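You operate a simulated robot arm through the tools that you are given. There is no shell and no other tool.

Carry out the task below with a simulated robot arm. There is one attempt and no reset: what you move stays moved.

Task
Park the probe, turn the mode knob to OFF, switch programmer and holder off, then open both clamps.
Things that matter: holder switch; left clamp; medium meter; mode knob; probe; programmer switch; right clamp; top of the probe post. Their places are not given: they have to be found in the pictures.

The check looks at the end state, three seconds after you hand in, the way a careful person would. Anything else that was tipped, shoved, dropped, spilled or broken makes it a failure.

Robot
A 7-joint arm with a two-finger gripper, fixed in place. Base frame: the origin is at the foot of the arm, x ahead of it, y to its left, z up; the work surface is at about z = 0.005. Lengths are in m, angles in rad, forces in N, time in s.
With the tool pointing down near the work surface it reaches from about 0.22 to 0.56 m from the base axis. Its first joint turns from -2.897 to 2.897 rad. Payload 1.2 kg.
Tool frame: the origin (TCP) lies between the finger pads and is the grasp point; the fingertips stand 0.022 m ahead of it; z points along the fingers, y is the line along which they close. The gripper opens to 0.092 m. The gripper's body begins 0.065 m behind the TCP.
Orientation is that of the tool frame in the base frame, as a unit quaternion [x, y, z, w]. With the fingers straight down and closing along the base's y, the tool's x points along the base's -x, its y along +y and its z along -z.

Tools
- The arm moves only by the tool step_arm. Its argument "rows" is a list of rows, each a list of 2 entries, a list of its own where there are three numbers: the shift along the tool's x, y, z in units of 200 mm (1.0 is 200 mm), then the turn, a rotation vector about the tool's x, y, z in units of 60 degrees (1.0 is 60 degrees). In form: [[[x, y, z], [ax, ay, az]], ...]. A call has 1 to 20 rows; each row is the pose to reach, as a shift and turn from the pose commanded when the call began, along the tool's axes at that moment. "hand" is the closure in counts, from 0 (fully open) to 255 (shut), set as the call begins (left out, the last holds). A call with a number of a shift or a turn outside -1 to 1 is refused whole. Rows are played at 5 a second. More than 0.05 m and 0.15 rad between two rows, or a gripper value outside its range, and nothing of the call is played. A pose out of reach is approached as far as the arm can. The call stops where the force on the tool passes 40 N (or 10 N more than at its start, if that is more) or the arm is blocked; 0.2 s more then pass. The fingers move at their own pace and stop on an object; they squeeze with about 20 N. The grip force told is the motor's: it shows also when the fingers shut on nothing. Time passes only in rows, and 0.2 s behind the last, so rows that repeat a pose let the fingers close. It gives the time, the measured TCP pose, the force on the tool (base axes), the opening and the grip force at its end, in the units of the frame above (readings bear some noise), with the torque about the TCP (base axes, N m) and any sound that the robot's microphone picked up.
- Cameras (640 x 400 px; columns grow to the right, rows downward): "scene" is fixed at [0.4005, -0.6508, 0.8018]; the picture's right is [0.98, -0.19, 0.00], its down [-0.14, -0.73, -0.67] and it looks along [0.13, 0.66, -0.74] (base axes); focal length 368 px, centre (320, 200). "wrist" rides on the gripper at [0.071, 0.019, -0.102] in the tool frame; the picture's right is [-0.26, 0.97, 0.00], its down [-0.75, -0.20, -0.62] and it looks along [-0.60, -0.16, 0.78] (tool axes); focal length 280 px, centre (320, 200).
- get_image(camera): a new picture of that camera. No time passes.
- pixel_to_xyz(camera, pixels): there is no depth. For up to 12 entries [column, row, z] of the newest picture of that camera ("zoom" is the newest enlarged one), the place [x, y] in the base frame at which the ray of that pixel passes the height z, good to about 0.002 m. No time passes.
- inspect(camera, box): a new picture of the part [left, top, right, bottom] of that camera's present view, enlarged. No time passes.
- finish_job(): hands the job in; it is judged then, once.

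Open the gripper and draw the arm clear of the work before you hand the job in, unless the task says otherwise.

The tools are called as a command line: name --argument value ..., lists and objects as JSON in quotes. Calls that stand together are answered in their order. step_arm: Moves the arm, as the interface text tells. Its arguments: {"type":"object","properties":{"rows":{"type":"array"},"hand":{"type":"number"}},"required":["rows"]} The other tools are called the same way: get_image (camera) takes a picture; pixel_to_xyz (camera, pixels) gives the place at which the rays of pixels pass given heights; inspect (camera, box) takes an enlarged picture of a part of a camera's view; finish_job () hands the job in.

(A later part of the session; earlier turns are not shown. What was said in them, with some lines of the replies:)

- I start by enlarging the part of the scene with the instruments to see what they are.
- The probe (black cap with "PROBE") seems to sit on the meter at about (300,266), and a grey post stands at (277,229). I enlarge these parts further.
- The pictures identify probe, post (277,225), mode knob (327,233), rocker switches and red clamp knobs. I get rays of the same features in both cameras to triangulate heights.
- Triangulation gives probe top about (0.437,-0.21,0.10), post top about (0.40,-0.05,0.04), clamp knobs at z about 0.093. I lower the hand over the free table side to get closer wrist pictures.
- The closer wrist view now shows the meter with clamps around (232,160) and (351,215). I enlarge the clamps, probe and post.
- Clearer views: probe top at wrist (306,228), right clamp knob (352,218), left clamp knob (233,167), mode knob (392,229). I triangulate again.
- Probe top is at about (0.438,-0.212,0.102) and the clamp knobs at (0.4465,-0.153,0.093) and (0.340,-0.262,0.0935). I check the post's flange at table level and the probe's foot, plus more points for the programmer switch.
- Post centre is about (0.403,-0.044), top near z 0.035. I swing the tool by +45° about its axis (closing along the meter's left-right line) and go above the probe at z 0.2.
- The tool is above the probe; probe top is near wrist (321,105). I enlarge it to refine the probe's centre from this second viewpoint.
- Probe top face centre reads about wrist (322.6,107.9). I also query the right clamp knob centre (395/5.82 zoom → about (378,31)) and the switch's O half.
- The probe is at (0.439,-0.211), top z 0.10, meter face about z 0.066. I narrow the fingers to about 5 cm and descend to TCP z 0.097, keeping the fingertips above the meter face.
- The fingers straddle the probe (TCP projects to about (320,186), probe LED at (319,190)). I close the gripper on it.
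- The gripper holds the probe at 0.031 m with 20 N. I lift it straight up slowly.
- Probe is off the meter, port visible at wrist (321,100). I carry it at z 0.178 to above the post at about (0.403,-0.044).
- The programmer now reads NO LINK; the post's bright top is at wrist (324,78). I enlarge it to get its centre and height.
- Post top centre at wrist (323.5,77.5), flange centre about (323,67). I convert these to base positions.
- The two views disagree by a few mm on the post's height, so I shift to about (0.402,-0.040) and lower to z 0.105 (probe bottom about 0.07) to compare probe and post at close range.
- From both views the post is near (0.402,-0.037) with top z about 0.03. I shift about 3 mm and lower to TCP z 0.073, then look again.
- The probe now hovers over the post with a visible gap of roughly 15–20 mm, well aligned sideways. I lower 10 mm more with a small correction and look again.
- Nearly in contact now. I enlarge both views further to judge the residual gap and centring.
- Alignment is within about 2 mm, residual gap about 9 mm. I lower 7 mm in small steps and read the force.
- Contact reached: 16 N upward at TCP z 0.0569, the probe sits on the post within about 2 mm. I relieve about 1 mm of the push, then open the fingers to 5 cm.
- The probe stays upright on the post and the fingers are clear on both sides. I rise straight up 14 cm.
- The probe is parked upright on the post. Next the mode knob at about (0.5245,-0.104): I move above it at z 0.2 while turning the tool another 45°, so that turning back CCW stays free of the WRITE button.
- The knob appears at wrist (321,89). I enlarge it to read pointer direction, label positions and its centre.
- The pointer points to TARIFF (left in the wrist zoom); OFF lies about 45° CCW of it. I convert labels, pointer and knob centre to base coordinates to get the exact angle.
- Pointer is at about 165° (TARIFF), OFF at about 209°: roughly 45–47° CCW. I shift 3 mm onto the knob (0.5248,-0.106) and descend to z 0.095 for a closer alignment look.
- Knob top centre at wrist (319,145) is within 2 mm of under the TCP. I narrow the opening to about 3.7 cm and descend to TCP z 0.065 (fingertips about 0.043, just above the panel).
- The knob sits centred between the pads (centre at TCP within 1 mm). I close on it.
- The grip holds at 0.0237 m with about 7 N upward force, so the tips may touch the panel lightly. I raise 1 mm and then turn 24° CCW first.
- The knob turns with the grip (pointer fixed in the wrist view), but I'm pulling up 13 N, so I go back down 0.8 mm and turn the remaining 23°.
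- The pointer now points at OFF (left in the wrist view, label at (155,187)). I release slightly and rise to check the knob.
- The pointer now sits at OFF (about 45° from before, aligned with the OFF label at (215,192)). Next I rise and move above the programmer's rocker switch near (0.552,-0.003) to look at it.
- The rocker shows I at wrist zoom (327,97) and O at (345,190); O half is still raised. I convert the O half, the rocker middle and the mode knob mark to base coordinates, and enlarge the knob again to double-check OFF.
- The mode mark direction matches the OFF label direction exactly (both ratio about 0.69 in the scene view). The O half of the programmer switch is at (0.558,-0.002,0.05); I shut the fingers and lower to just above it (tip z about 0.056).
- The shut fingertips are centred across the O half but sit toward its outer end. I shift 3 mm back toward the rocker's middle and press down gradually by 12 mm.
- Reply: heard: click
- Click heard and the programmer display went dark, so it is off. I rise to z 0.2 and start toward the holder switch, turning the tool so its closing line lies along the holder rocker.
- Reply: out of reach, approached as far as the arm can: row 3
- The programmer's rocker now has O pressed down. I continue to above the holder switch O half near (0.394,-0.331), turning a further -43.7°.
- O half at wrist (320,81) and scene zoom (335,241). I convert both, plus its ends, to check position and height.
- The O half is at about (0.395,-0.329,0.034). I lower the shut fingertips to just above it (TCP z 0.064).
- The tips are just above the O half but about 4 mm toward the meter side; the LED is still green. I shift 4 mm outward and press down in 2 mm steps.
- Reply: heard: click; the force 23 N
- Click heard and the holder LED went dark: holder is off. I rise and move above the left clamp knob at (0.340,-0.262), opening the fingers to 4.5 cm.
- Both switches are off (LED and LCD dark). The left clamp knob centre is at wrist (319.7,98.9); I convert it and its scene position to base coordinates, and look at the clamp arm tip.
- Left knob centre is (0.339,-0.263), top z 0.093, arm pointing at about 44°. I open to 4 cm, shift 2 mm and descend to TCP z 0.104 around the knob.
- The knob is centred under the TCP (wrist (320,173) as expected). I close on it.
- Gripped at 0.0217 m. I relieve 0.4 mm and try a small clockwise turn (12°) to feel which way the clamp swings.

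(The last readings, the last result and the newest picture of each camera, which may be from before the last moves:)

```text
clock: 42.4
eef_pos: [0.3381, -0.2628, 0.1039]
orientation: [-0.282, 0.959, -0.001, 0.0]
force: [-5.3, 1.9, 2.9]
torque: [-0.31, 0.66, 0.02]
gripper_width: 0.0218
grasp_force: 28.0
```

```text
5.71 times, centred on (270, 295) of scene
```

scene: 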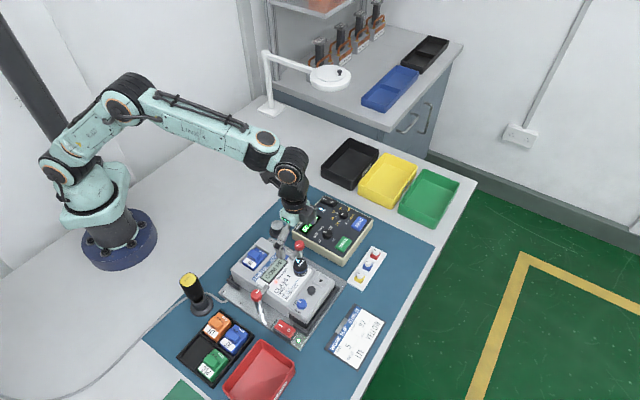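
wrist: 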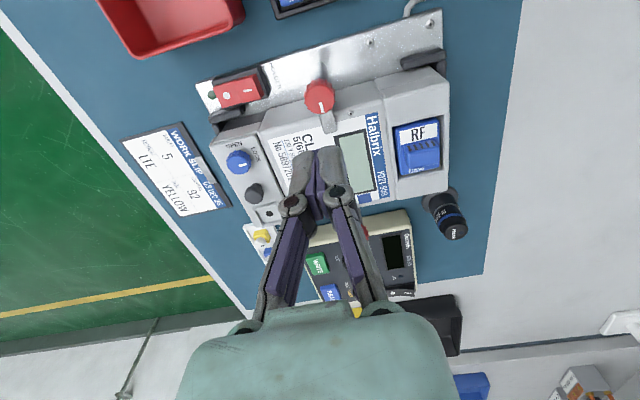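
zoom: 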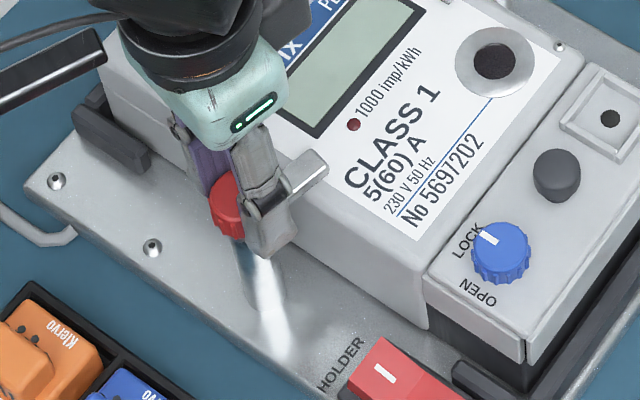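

The arm swings freely with the knob clockwise (torque about z only 0.02). I continue the turn by another 42°.

step_arm --rows '[[[0, 0, 0], [0, 0, 0.1]], [[0, 0, 0], [0, 0, 0.2]], [[0, 0, 0], [0, 0, 0.3]], [[0, 0, 0], [0, 0, 0.4]], [[0, 0, 0], [0, 0, 0.5]], [[0, 0, 0], [0, 0, 0.6]], [[0, 0, 0], [0, 0, 0.7]], [[0, 0, 0], [0, 0, 0.7]]]' --hand 255

inspect --camera "wrist" --box '[240, 100, 400, 240]'

inspect --camera "scene" --box '[230, 260, 310, 330]'

```text
clock: 44.2
eef_pos: [0.3387, -0.2632, 0.103]
orientation: [0.08, 0.997, 0.001, 0.0]
force: [-13.8, 2.9, 6.4]
torque: [0.1, 0.67, 0.02]
gripper_width: 0.0215
grasp_force: 28.3
```

```text
2.86 times, centred on (320, 170) of wrist
```

zoom: 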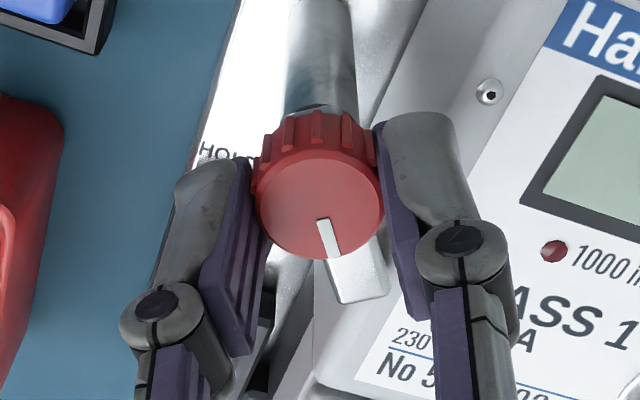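

```text
5.71 times, centred on (270, 295) of scene
```

zoom: 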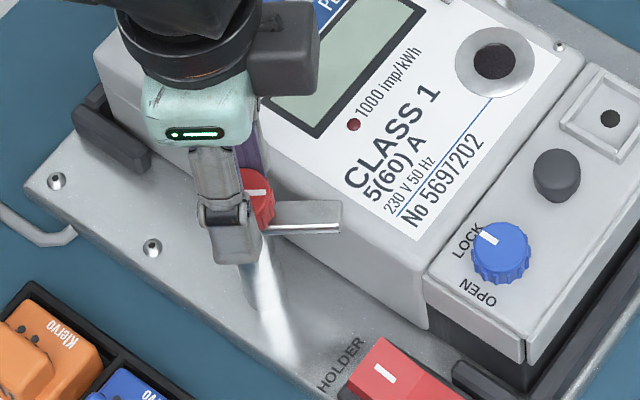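

Turned 54° so far with some sideways load (-14 N in x), so I yield 0.7 mm that way and turn the remaining 36°.

step_arm --rows '[[[0.0035, 0, 0], [0, 0, 0]], [[0.0035, 0, 0], [0, 0, 0.1]], [[0.0035, 0, 0], [0, 0, 0.2]], [[0.0035, 0, 0], [0, 0, 0.3]], [[0.0035, 0, 0], [0, 0, 0.4]], [[0.0035, 0, 0], [0, 0, 0.5]], [[0.0035, 0, 0], [0, 0, 0.6]], [[0.0035, 0, 0], [0, 0, 0.6]]]' --hand 255

inspect --camera "wrist" --box '[240, 100, 400, 240]'

inspect --camera "scene" --box '[230, 260, 310, 330]'

```text
clock: 46.0
eef_pos: [0.3378, -0.2628, 0.1046]
orientation: [0.384, 0.923, 0.0, 0.0]
force: [-3.4, -9.2, -8.9]
torque: [-0.17, 0.1, -0.01]
gripper_width: 0.0215
grasp_force: 28.2
```

```text
2.86 times, centred on (320, 170) of wrist
```

zoom: 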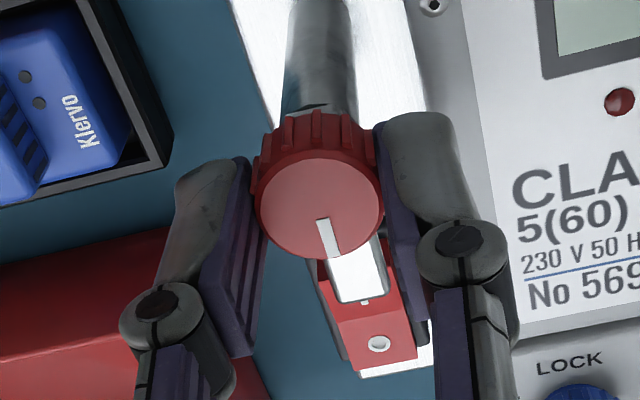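

```text
5.71 times, centred on (270, 295) of scene
```

zoom: 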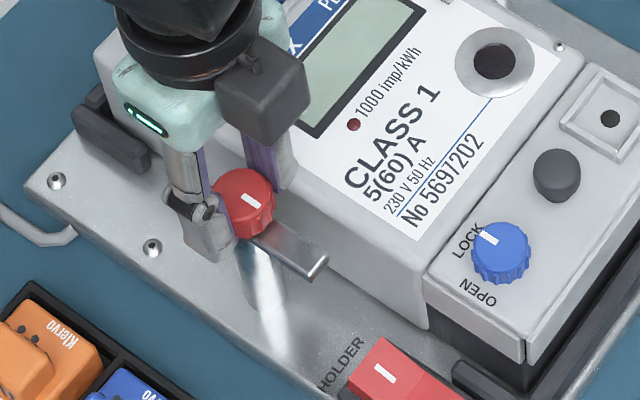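

The left arm is now swung 90°, parallel to the meter's edge and off the meter. I release and rise.

step_arm --rows '[[[0, 0, 0], [0, 0, 0]], [[0, 0, 0], [0, 0, 0]], [[0, 0, 0], [0, 0, 0]], [[0, 0, -0.05], [0, 0, 0]], [[0, 0, -0.15], [0, 0, 0]], [[0, 0, -0.3], [0, 0, 0]], [[0, 0, -0.48], [0, 0, 0]], [[0, 0, -0.48], [0, 0, 0]]]' --hand 148

get_image --camera "wrist"

inspect --camera "scene" --box '[230, 230, 340, 340]'

```text
clock: 47.8
eef_pos: [0.3382, -0.2612, 0.2004]
orientation: [0.384, 0.923, 0.0, 0.0]
force: [-0.3, -0.5, 0.1]
torque: [0.01, -0.02, 0.01]
gripper_width: 0.0385
grasp_force: 0.0
```

```text
taken
```

wrist: 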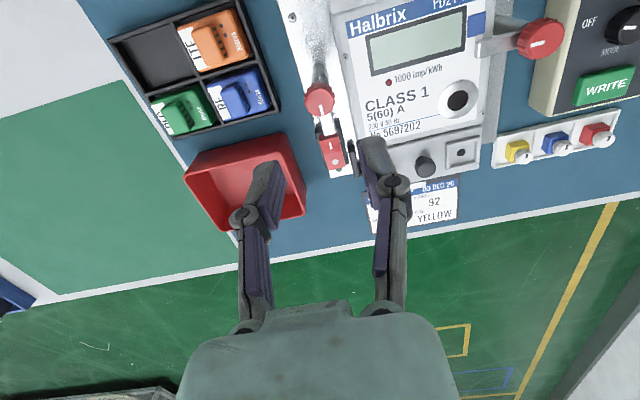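

```text
3.64 times, centred on (285, 285) of scene
```

zoom: 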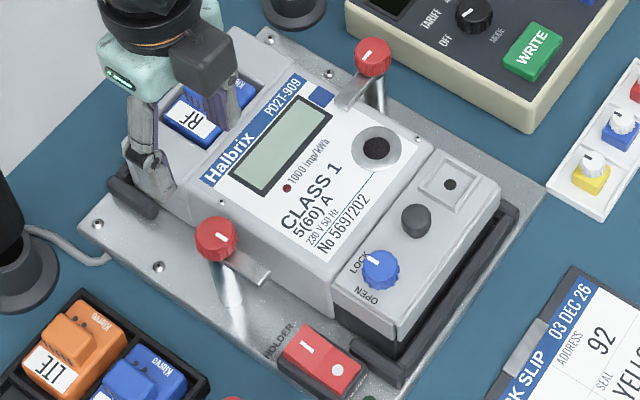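

Left clamp is open and steady. Now the right clamp knob at (0.4465,-0.153): I move above it at z 0.2 keeping this orientation.

step_arm --rows '[[[0.001, 0.15, 0], [0, 0, 0]], [[0.002, 0.3, 0], [0, 0, 0]], [[0.002, 0.46, 0], [0, 0, 0]], [[0.003, 0.62, 0], [0, 0, 0]], [[0.003, 0.765, 0], [0, 0, 0]], [[0.003, 0.765, 0], [0, 0, 0]]]' --hand 148

get_image --camera "wrist"

inspect --camera "wrist" --box '[260, 50, 380, 150]'

inspect --camera "scene" --box '[230, 260, 310, 330]'

```text
clock: 49.2
eef_pos: [0.4472, -0.1535, 0.2021]
orientation: [0.383, 0.924, 0.0, 0.0]
force: [-0.1, -0.2, -0.4]
torque: [-0.01, 0.04, -0.02]
gripper_width: 0.0386
grasp_force: 0.0
```

```text
taken
```

wrist: 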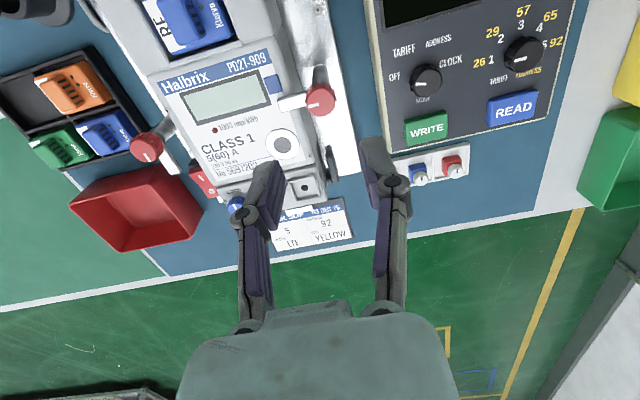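

```text
4.00 times, centred on (320, 100) of wrist
```

zoom: 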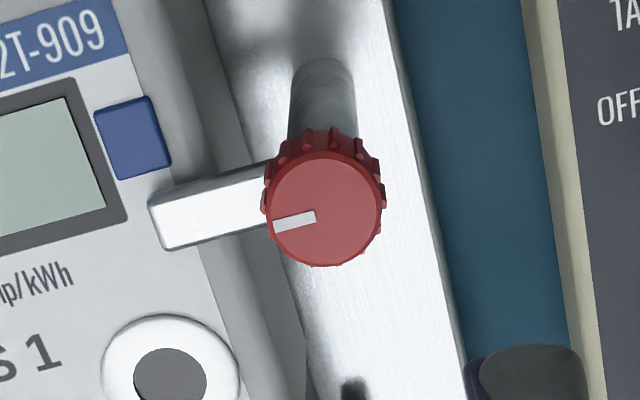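

```text
5.71 times, centred on (270, 295) of scene
```

zoom: 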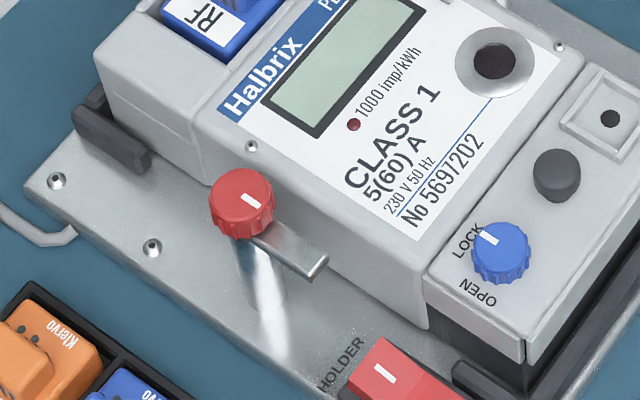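

The right knob is at wrist (321,102), right under the TCP. I descend around it to TCP z 0.105 (tips well above the arm at z 0.074).

step_arm --rows '[[[0, 0.003, 0.1], [0, 0, 0]], [[0, 0.003, 0.2], [0, 0, 0]], [[0, 0.003, 0.3], [0, 0, 0]], [[0, 0.003, 0.4], [0, 0, 0]], [[0, 0.003, 0.485], [0, 0, 0]], [[0, 0.003, 0.485], [0, 0, 0]]]' --hand 143

inspect --camera "wrist" --box '[240, 100, 400, 240]'

inspect --camera "scene" --box '[260, 210, 340, 290]'

```text
clock: 50.6
eef_pos: [0.4471, -0.1529, 0.103]
orientation: [0.383, 0.924, 0.0, -0.001]
force: [-0.5, -0.4, 0.3]
torque: [0.03, 0.02, 0.0]
gripper_width: 0.0404
grasp_force: 0.0
```

```text
2.86 times, centred on (320, 170) of wrist
```

zoom: 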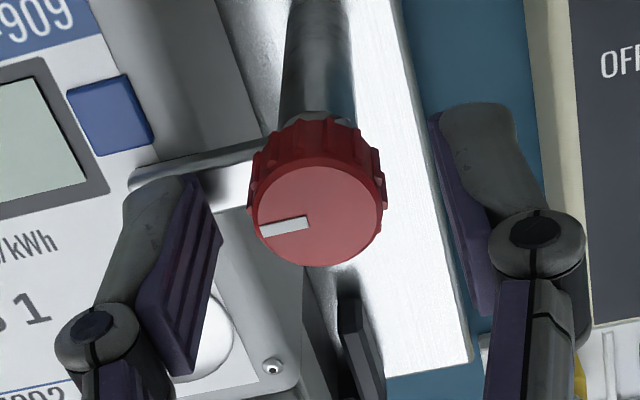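

```text
5.00 times, centred on (300, 250) of scene
```

zoom: 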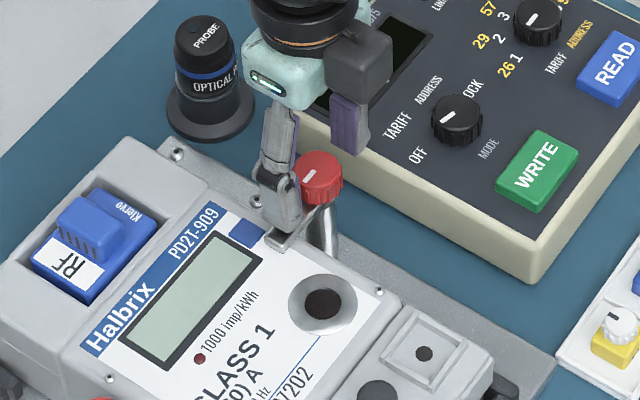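

Knob is between the pads, no contact force. I close on it and then test a small counter-clockwise turn.

step_arm --rows '[[[0, 0, -0.004], [0, 0, 0]], [[0, 0, -0.004], [0, 0, 0]], [[0, 0, -0.004], [0, 0, 0]]]' --hand 255

step_arm --rows '[[[0, 0, -0.002], [0, 0, 0]], [[0, 0, -0.002], [0, 0, -0.1]], [[0, 0, -0.002], [0, 0, -0.2]], [[0, 0, -0.002], [0, 0, -0.2]]]' --hand 255

inspect --camera "wrist" --box '[240, 100, 400, 240]'

inspect --camera "scene" --box '[260, 210, 340, 290]'

```text
clock: 51.4
eef_pos: [0.4476, -0.1532, 0.1045]
orientation: [0.385, 0.923, 0.0, 0.0]
force: [-0.3, -3.0, -3.9]
torque: [-0.02, 0.01, -0.01]
gripper_width: 0.0212
grasp_force: 27.6
```

```text
clock: 52.4
eef_pos: [0.4479, -0.1525, 0.1038]
orientation: [0.284, 0.959, 0.001, 0.0]
force: [5.3, -5.2, -20.6]
torque: [-0.23, -0.31, 0.0]
gripper_width: 0.0212
grasp_force: 28.4
```

```text
2.86 times, centred on (320, 170) of wrist
```

zoom: 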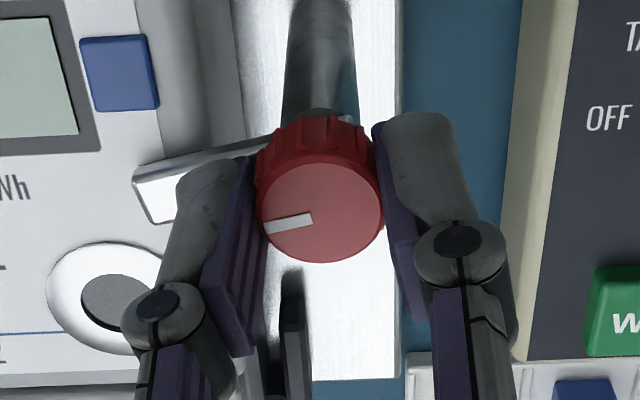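

```text
5.00 times, centred on (300, 250) of scene
```

zoom: 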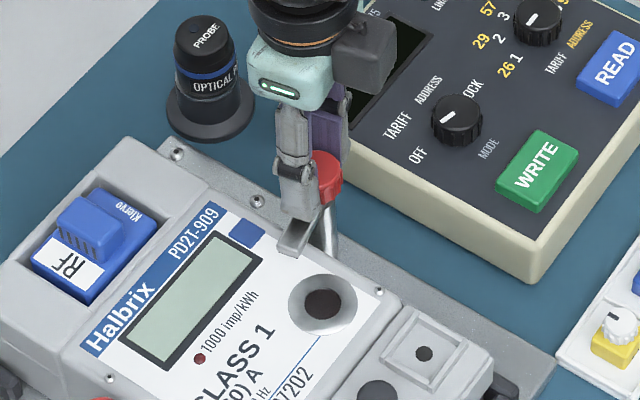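

It swings freely counter-clockwise; I was pulling up 20 N, so I go down 0.8 mm and continue the CCW turn by 42°.

step_arm --rows '[[[0, 0, 0.005], [0, 0, 0]], [[0, 0, 0.005], [0, 0, -0.1]], [[0, 0, 0.005], [0, 0, -0.2]], [[0, 0, 0.005], [0, 0, -0.3]], [[0, 0, 0.005], [0, 0, -0.4]], [[0, 0, 0.005], [0, 0, -0.5]], [[0, 0, 0.005], [0, 0, -0.6]], [[0, 0, 0.005], [0, 0, -0.7]], [[0, 0, 0.005], [0, 0, -0.7]]]' --hand 255

inspect --camera "wrist" --box '[240, 100, 400, 240]'

inspect --camera "scene" --box '[260, 210, 340, 290]'

```text
clock: 54.4
eef_pos: [0.4454, -0.154, 0.1032]
orientation: [-0.079, 0.997, 0.0, 0.0]
force: [-6.6, -2.8, 7.5]
torque: [0.02, -0.07, -0.01]
gripper_width: 0.0213
grasp_force: 27.5
```

```text
2.86 times, centred on (320, 170) of wrist
```

zoom: 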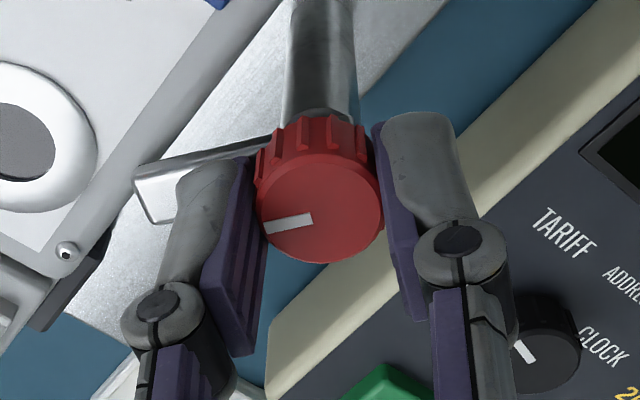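

```text
5.00 times, centred on (300, 250) of scene
```

zoom: 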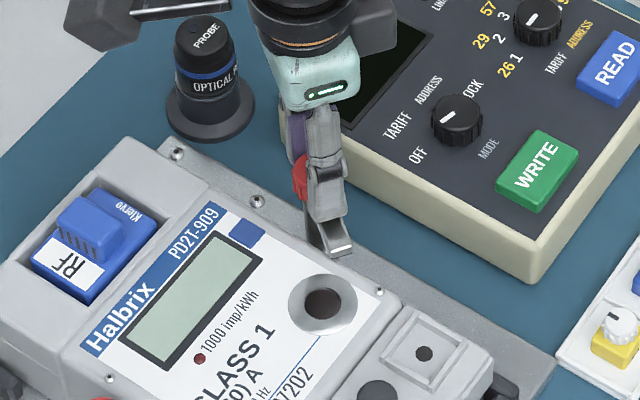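

54° done, low forces. I turn the remaining 36° counter-clockwise.

step_arm --rows '[[[0, 0, 0], [0, 0, -0.1]], [[0, 0, 0], [0, 0, -0.2]], [[0, 0, 0], [0, 0, -0.3]], [[0, 0, 0], [0, 0, -0.4]], [[0, 0, 0], [0, 0, -0.5]], [[0, 0, 0], [0, 0, -0.6]], [[0, 0, 0], [0, 0, -0.6]]]' --hand 255

inspect --camera "wrist" --box '[240, 100, 400, 240]'

inspect --camera "scene" --box '[260, 210, 340, 290]'

```text
clock: 56.0
eef_pos: [0.4469, -0.154, 0.1042]
orientation: [-0.383, 0.924, 0.0, 0.0]
force: [-4.2, -5.4, 13.6]
torque: [-0.24, 0.2, 0.0]
gripper_width: 0.0212
grasp_force: 27.9
```

```text
2.86 times, centred on (320, 170) of wrist
```

zoom: 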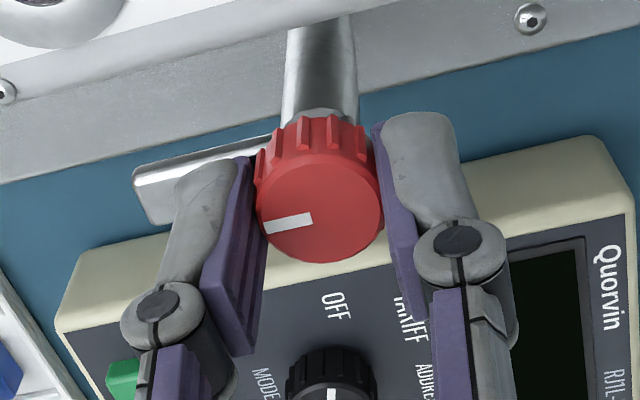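

```text
5.00 times, centred on (300, 250) of scene
```

zoom: 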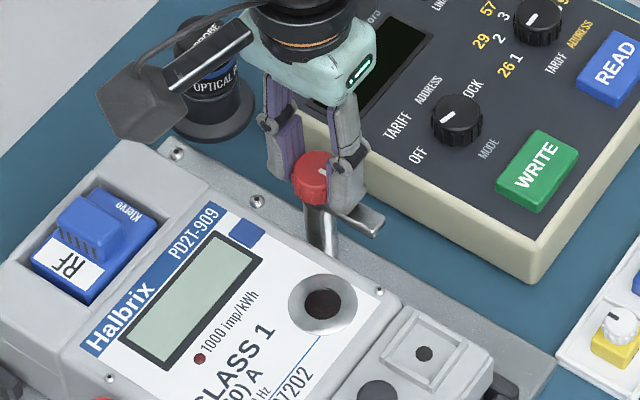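

The right arm is now swung 90° and off the meter. I release and rise straight up.

step_arm --rows '[[[0, 0, -0.002], [0, 0, 0]], [[0, 0, -0.002], [0, 0, 0]], [[0, 0, -0.002], [0, 0, 0]], [[0, 0, -0.05], [0, 0, 0]], [[0, 0, -0.15], [0, 0, 0]], [[0, 0, -0.3], [0, 0, 0]], [[0, 0, -0.5], [0, 0, 0]], [[0, 0, -0.7], [0, 0, 0]], [[0, 0, -0.7], [0, 0, 0]]]' --hand 140

get_image --camera "wrist"

inspect --camera "scene" --box '[220, 190, 370, 340]'

```text
clock: 58.0
eef_pos: [0.446, -0.1544, 0.2449]
orientation: [-0.382, 0.924, 0.0, 0.001]
force: [0.4, -0.7, -0.3]
torque: [0.01, -0.03, -0.02]
gripper_width: 0.0414
grasp_force: 0.0
```

```text
taken
```

wrist: 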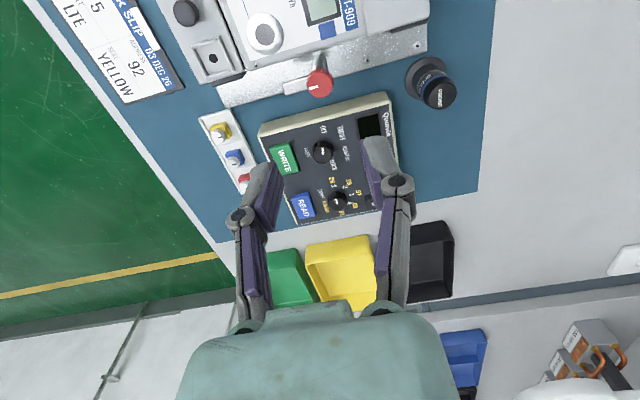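

```text
2.67 times, centred on (295, 265) of scene
```

zoom: 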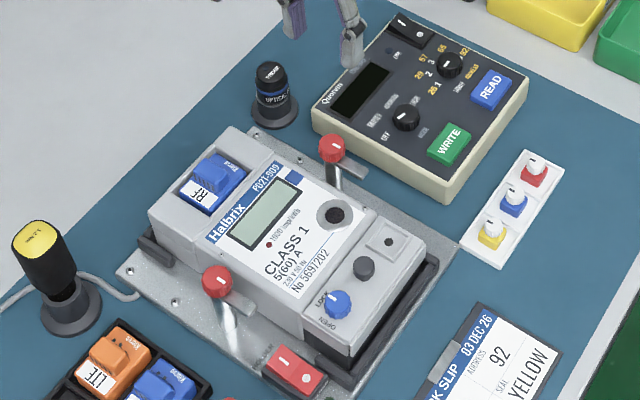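

Both clamps are open and everything stands upright. I open the gripper fully and draw the arm up and back to clear the work.

step_arm --rows '[[[0, 0, -0.2], [0, 0, 0]], [[0.02, 0.03, -0.4], [0, 0, 0]], [[0.1, 0.13, -0.55], [0, 0, 0]], [[0.18, 0.24, -0.7], [0, 0, 0]], [[0.26, 0.35, -0.8], [0, 0, 0]], [[0.34, 0.46, -0.85], [0, 0, 0]], [[0.425, 0.565, -0.85], [0, 0, 0]], [[0.425, 0.565, -0.85], [0, 0, 0]]]' --hand 0

get_image --camera "scene"

inspect --camera "scene" --box '[260, 210, 340, 290]'

inspect --camera "scene" --box '[290, 190, 380, 265]'

inspect --camera "scene" --box '[225, 260, 335, 350]'

get_image --camera "wrist"

```text
clock: 59.8
eef_pos: [0.3041, -0.1319, 0.4143]
orientation: [-0.381, 0.924, 0.0, 0.0]
force: [-0.2, 0.0, 1.0]
torque: [0.02, 0.0, -0.03]
gripper_width: 0.0923
grasp_force: 0.1
```

```text
taken
```

scene: 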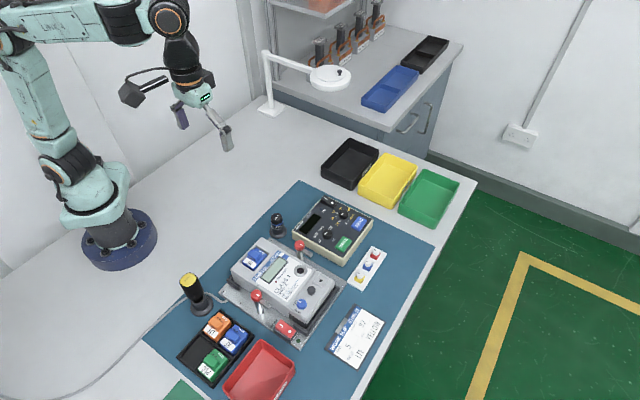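

```text
5.00 times, centred on (300, 250) of scene
```

zoom: 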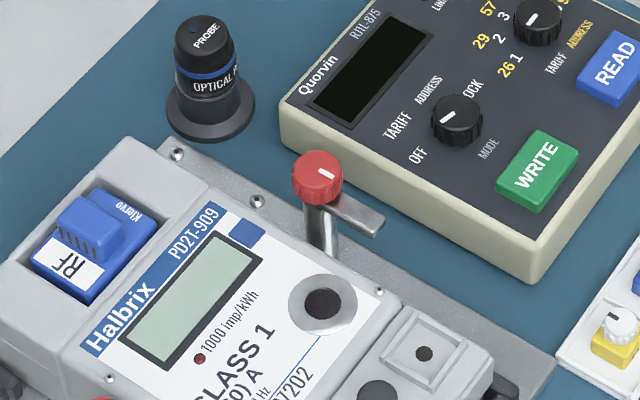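

```text
5.33 times, centred on (335, 228) of scene
```

zoom: 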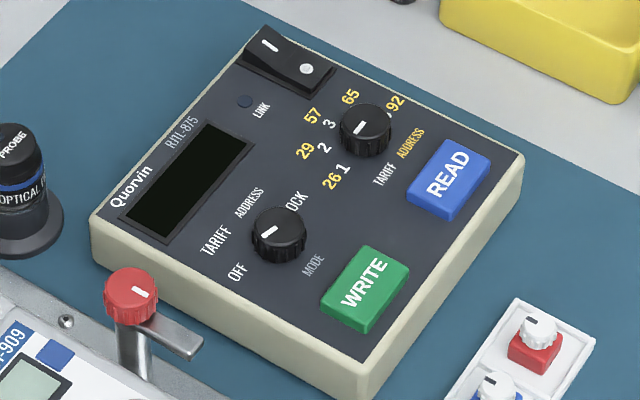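

```text
4.44 times, centred on (280, 305) of scene
```

zoom: 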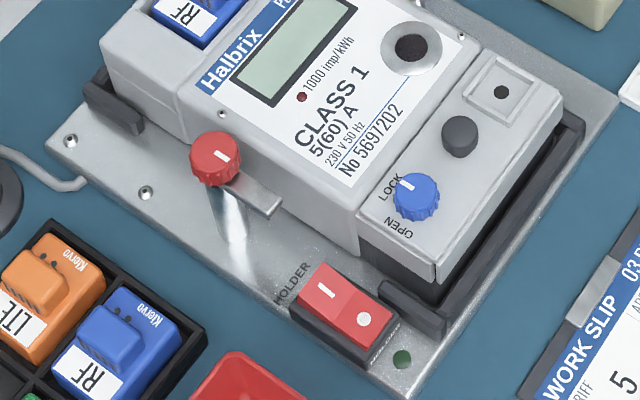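

```text
taken
```

wrist: 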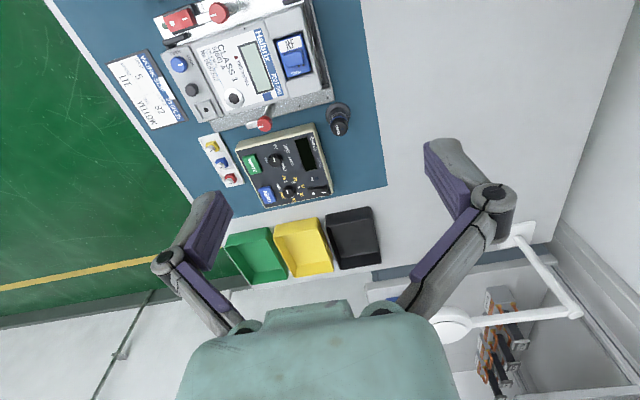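

All looks right; I take one last close look at the mode knob pointer and the parked probe before handing in.

inspect --camera "scene" --box '[312, 218, 342, 248]'

inspect --camera "wrist" --box '[240, 100, 360, 210]'

inspect --camera "scene" --box '[262, 205, 294, 245]'

```text
13.33 times, centred on (327, 233) of scene
```

zoom: 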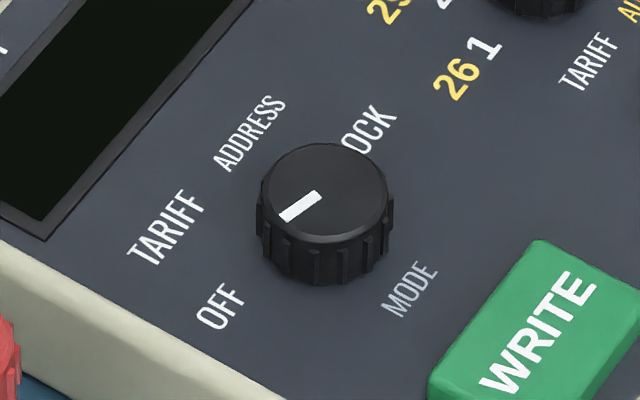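

```text
3.64 times, centred on (300, 155) of wrist
```

zoom: 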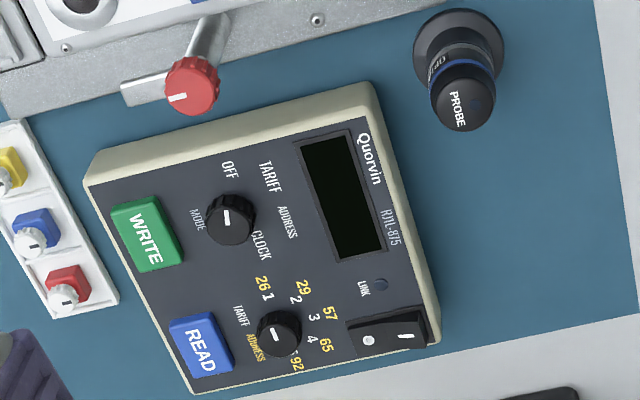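

```text
10.00 times, centred on (278, 225) of scene
```

zoom: 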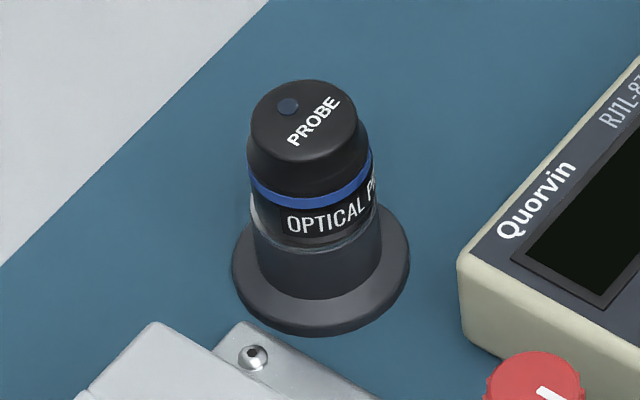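

The pointer aims straight at OFF, and the probe stands upright on its post. Both switches show O pressed with their lights dark. Both clamp arms are swung off the meter, and the arm is clear with the gripper open, so I hand in.

finish_job

```text
The job is handed in.
```

I finished every step in the order you gave and handed the job in. I don't have the check's result.

- **Probe:** it is parked upright on top of the probe post, about 2 mm off centre.
- **Mode knob:** I turned it about 45° counter-clockwise, from TARIFF to OFF, and the pointer lines up with the OFF label.
- **Programmer switch:** it is off. I heard a click and the display went dark.
- **Holder switch:** it is off. I heard a click and the green LED went out.
- **Clamps:** I turned both knobs 90°, so each arm now lies along the meter's edge instead of over it. Neither clamp reached a stop, so I took 90° as fully open.

In the final pictures the meter hasn't moved, and nothing else was tipped or shifted. The gripper is open and the arm is raised clear of the work.
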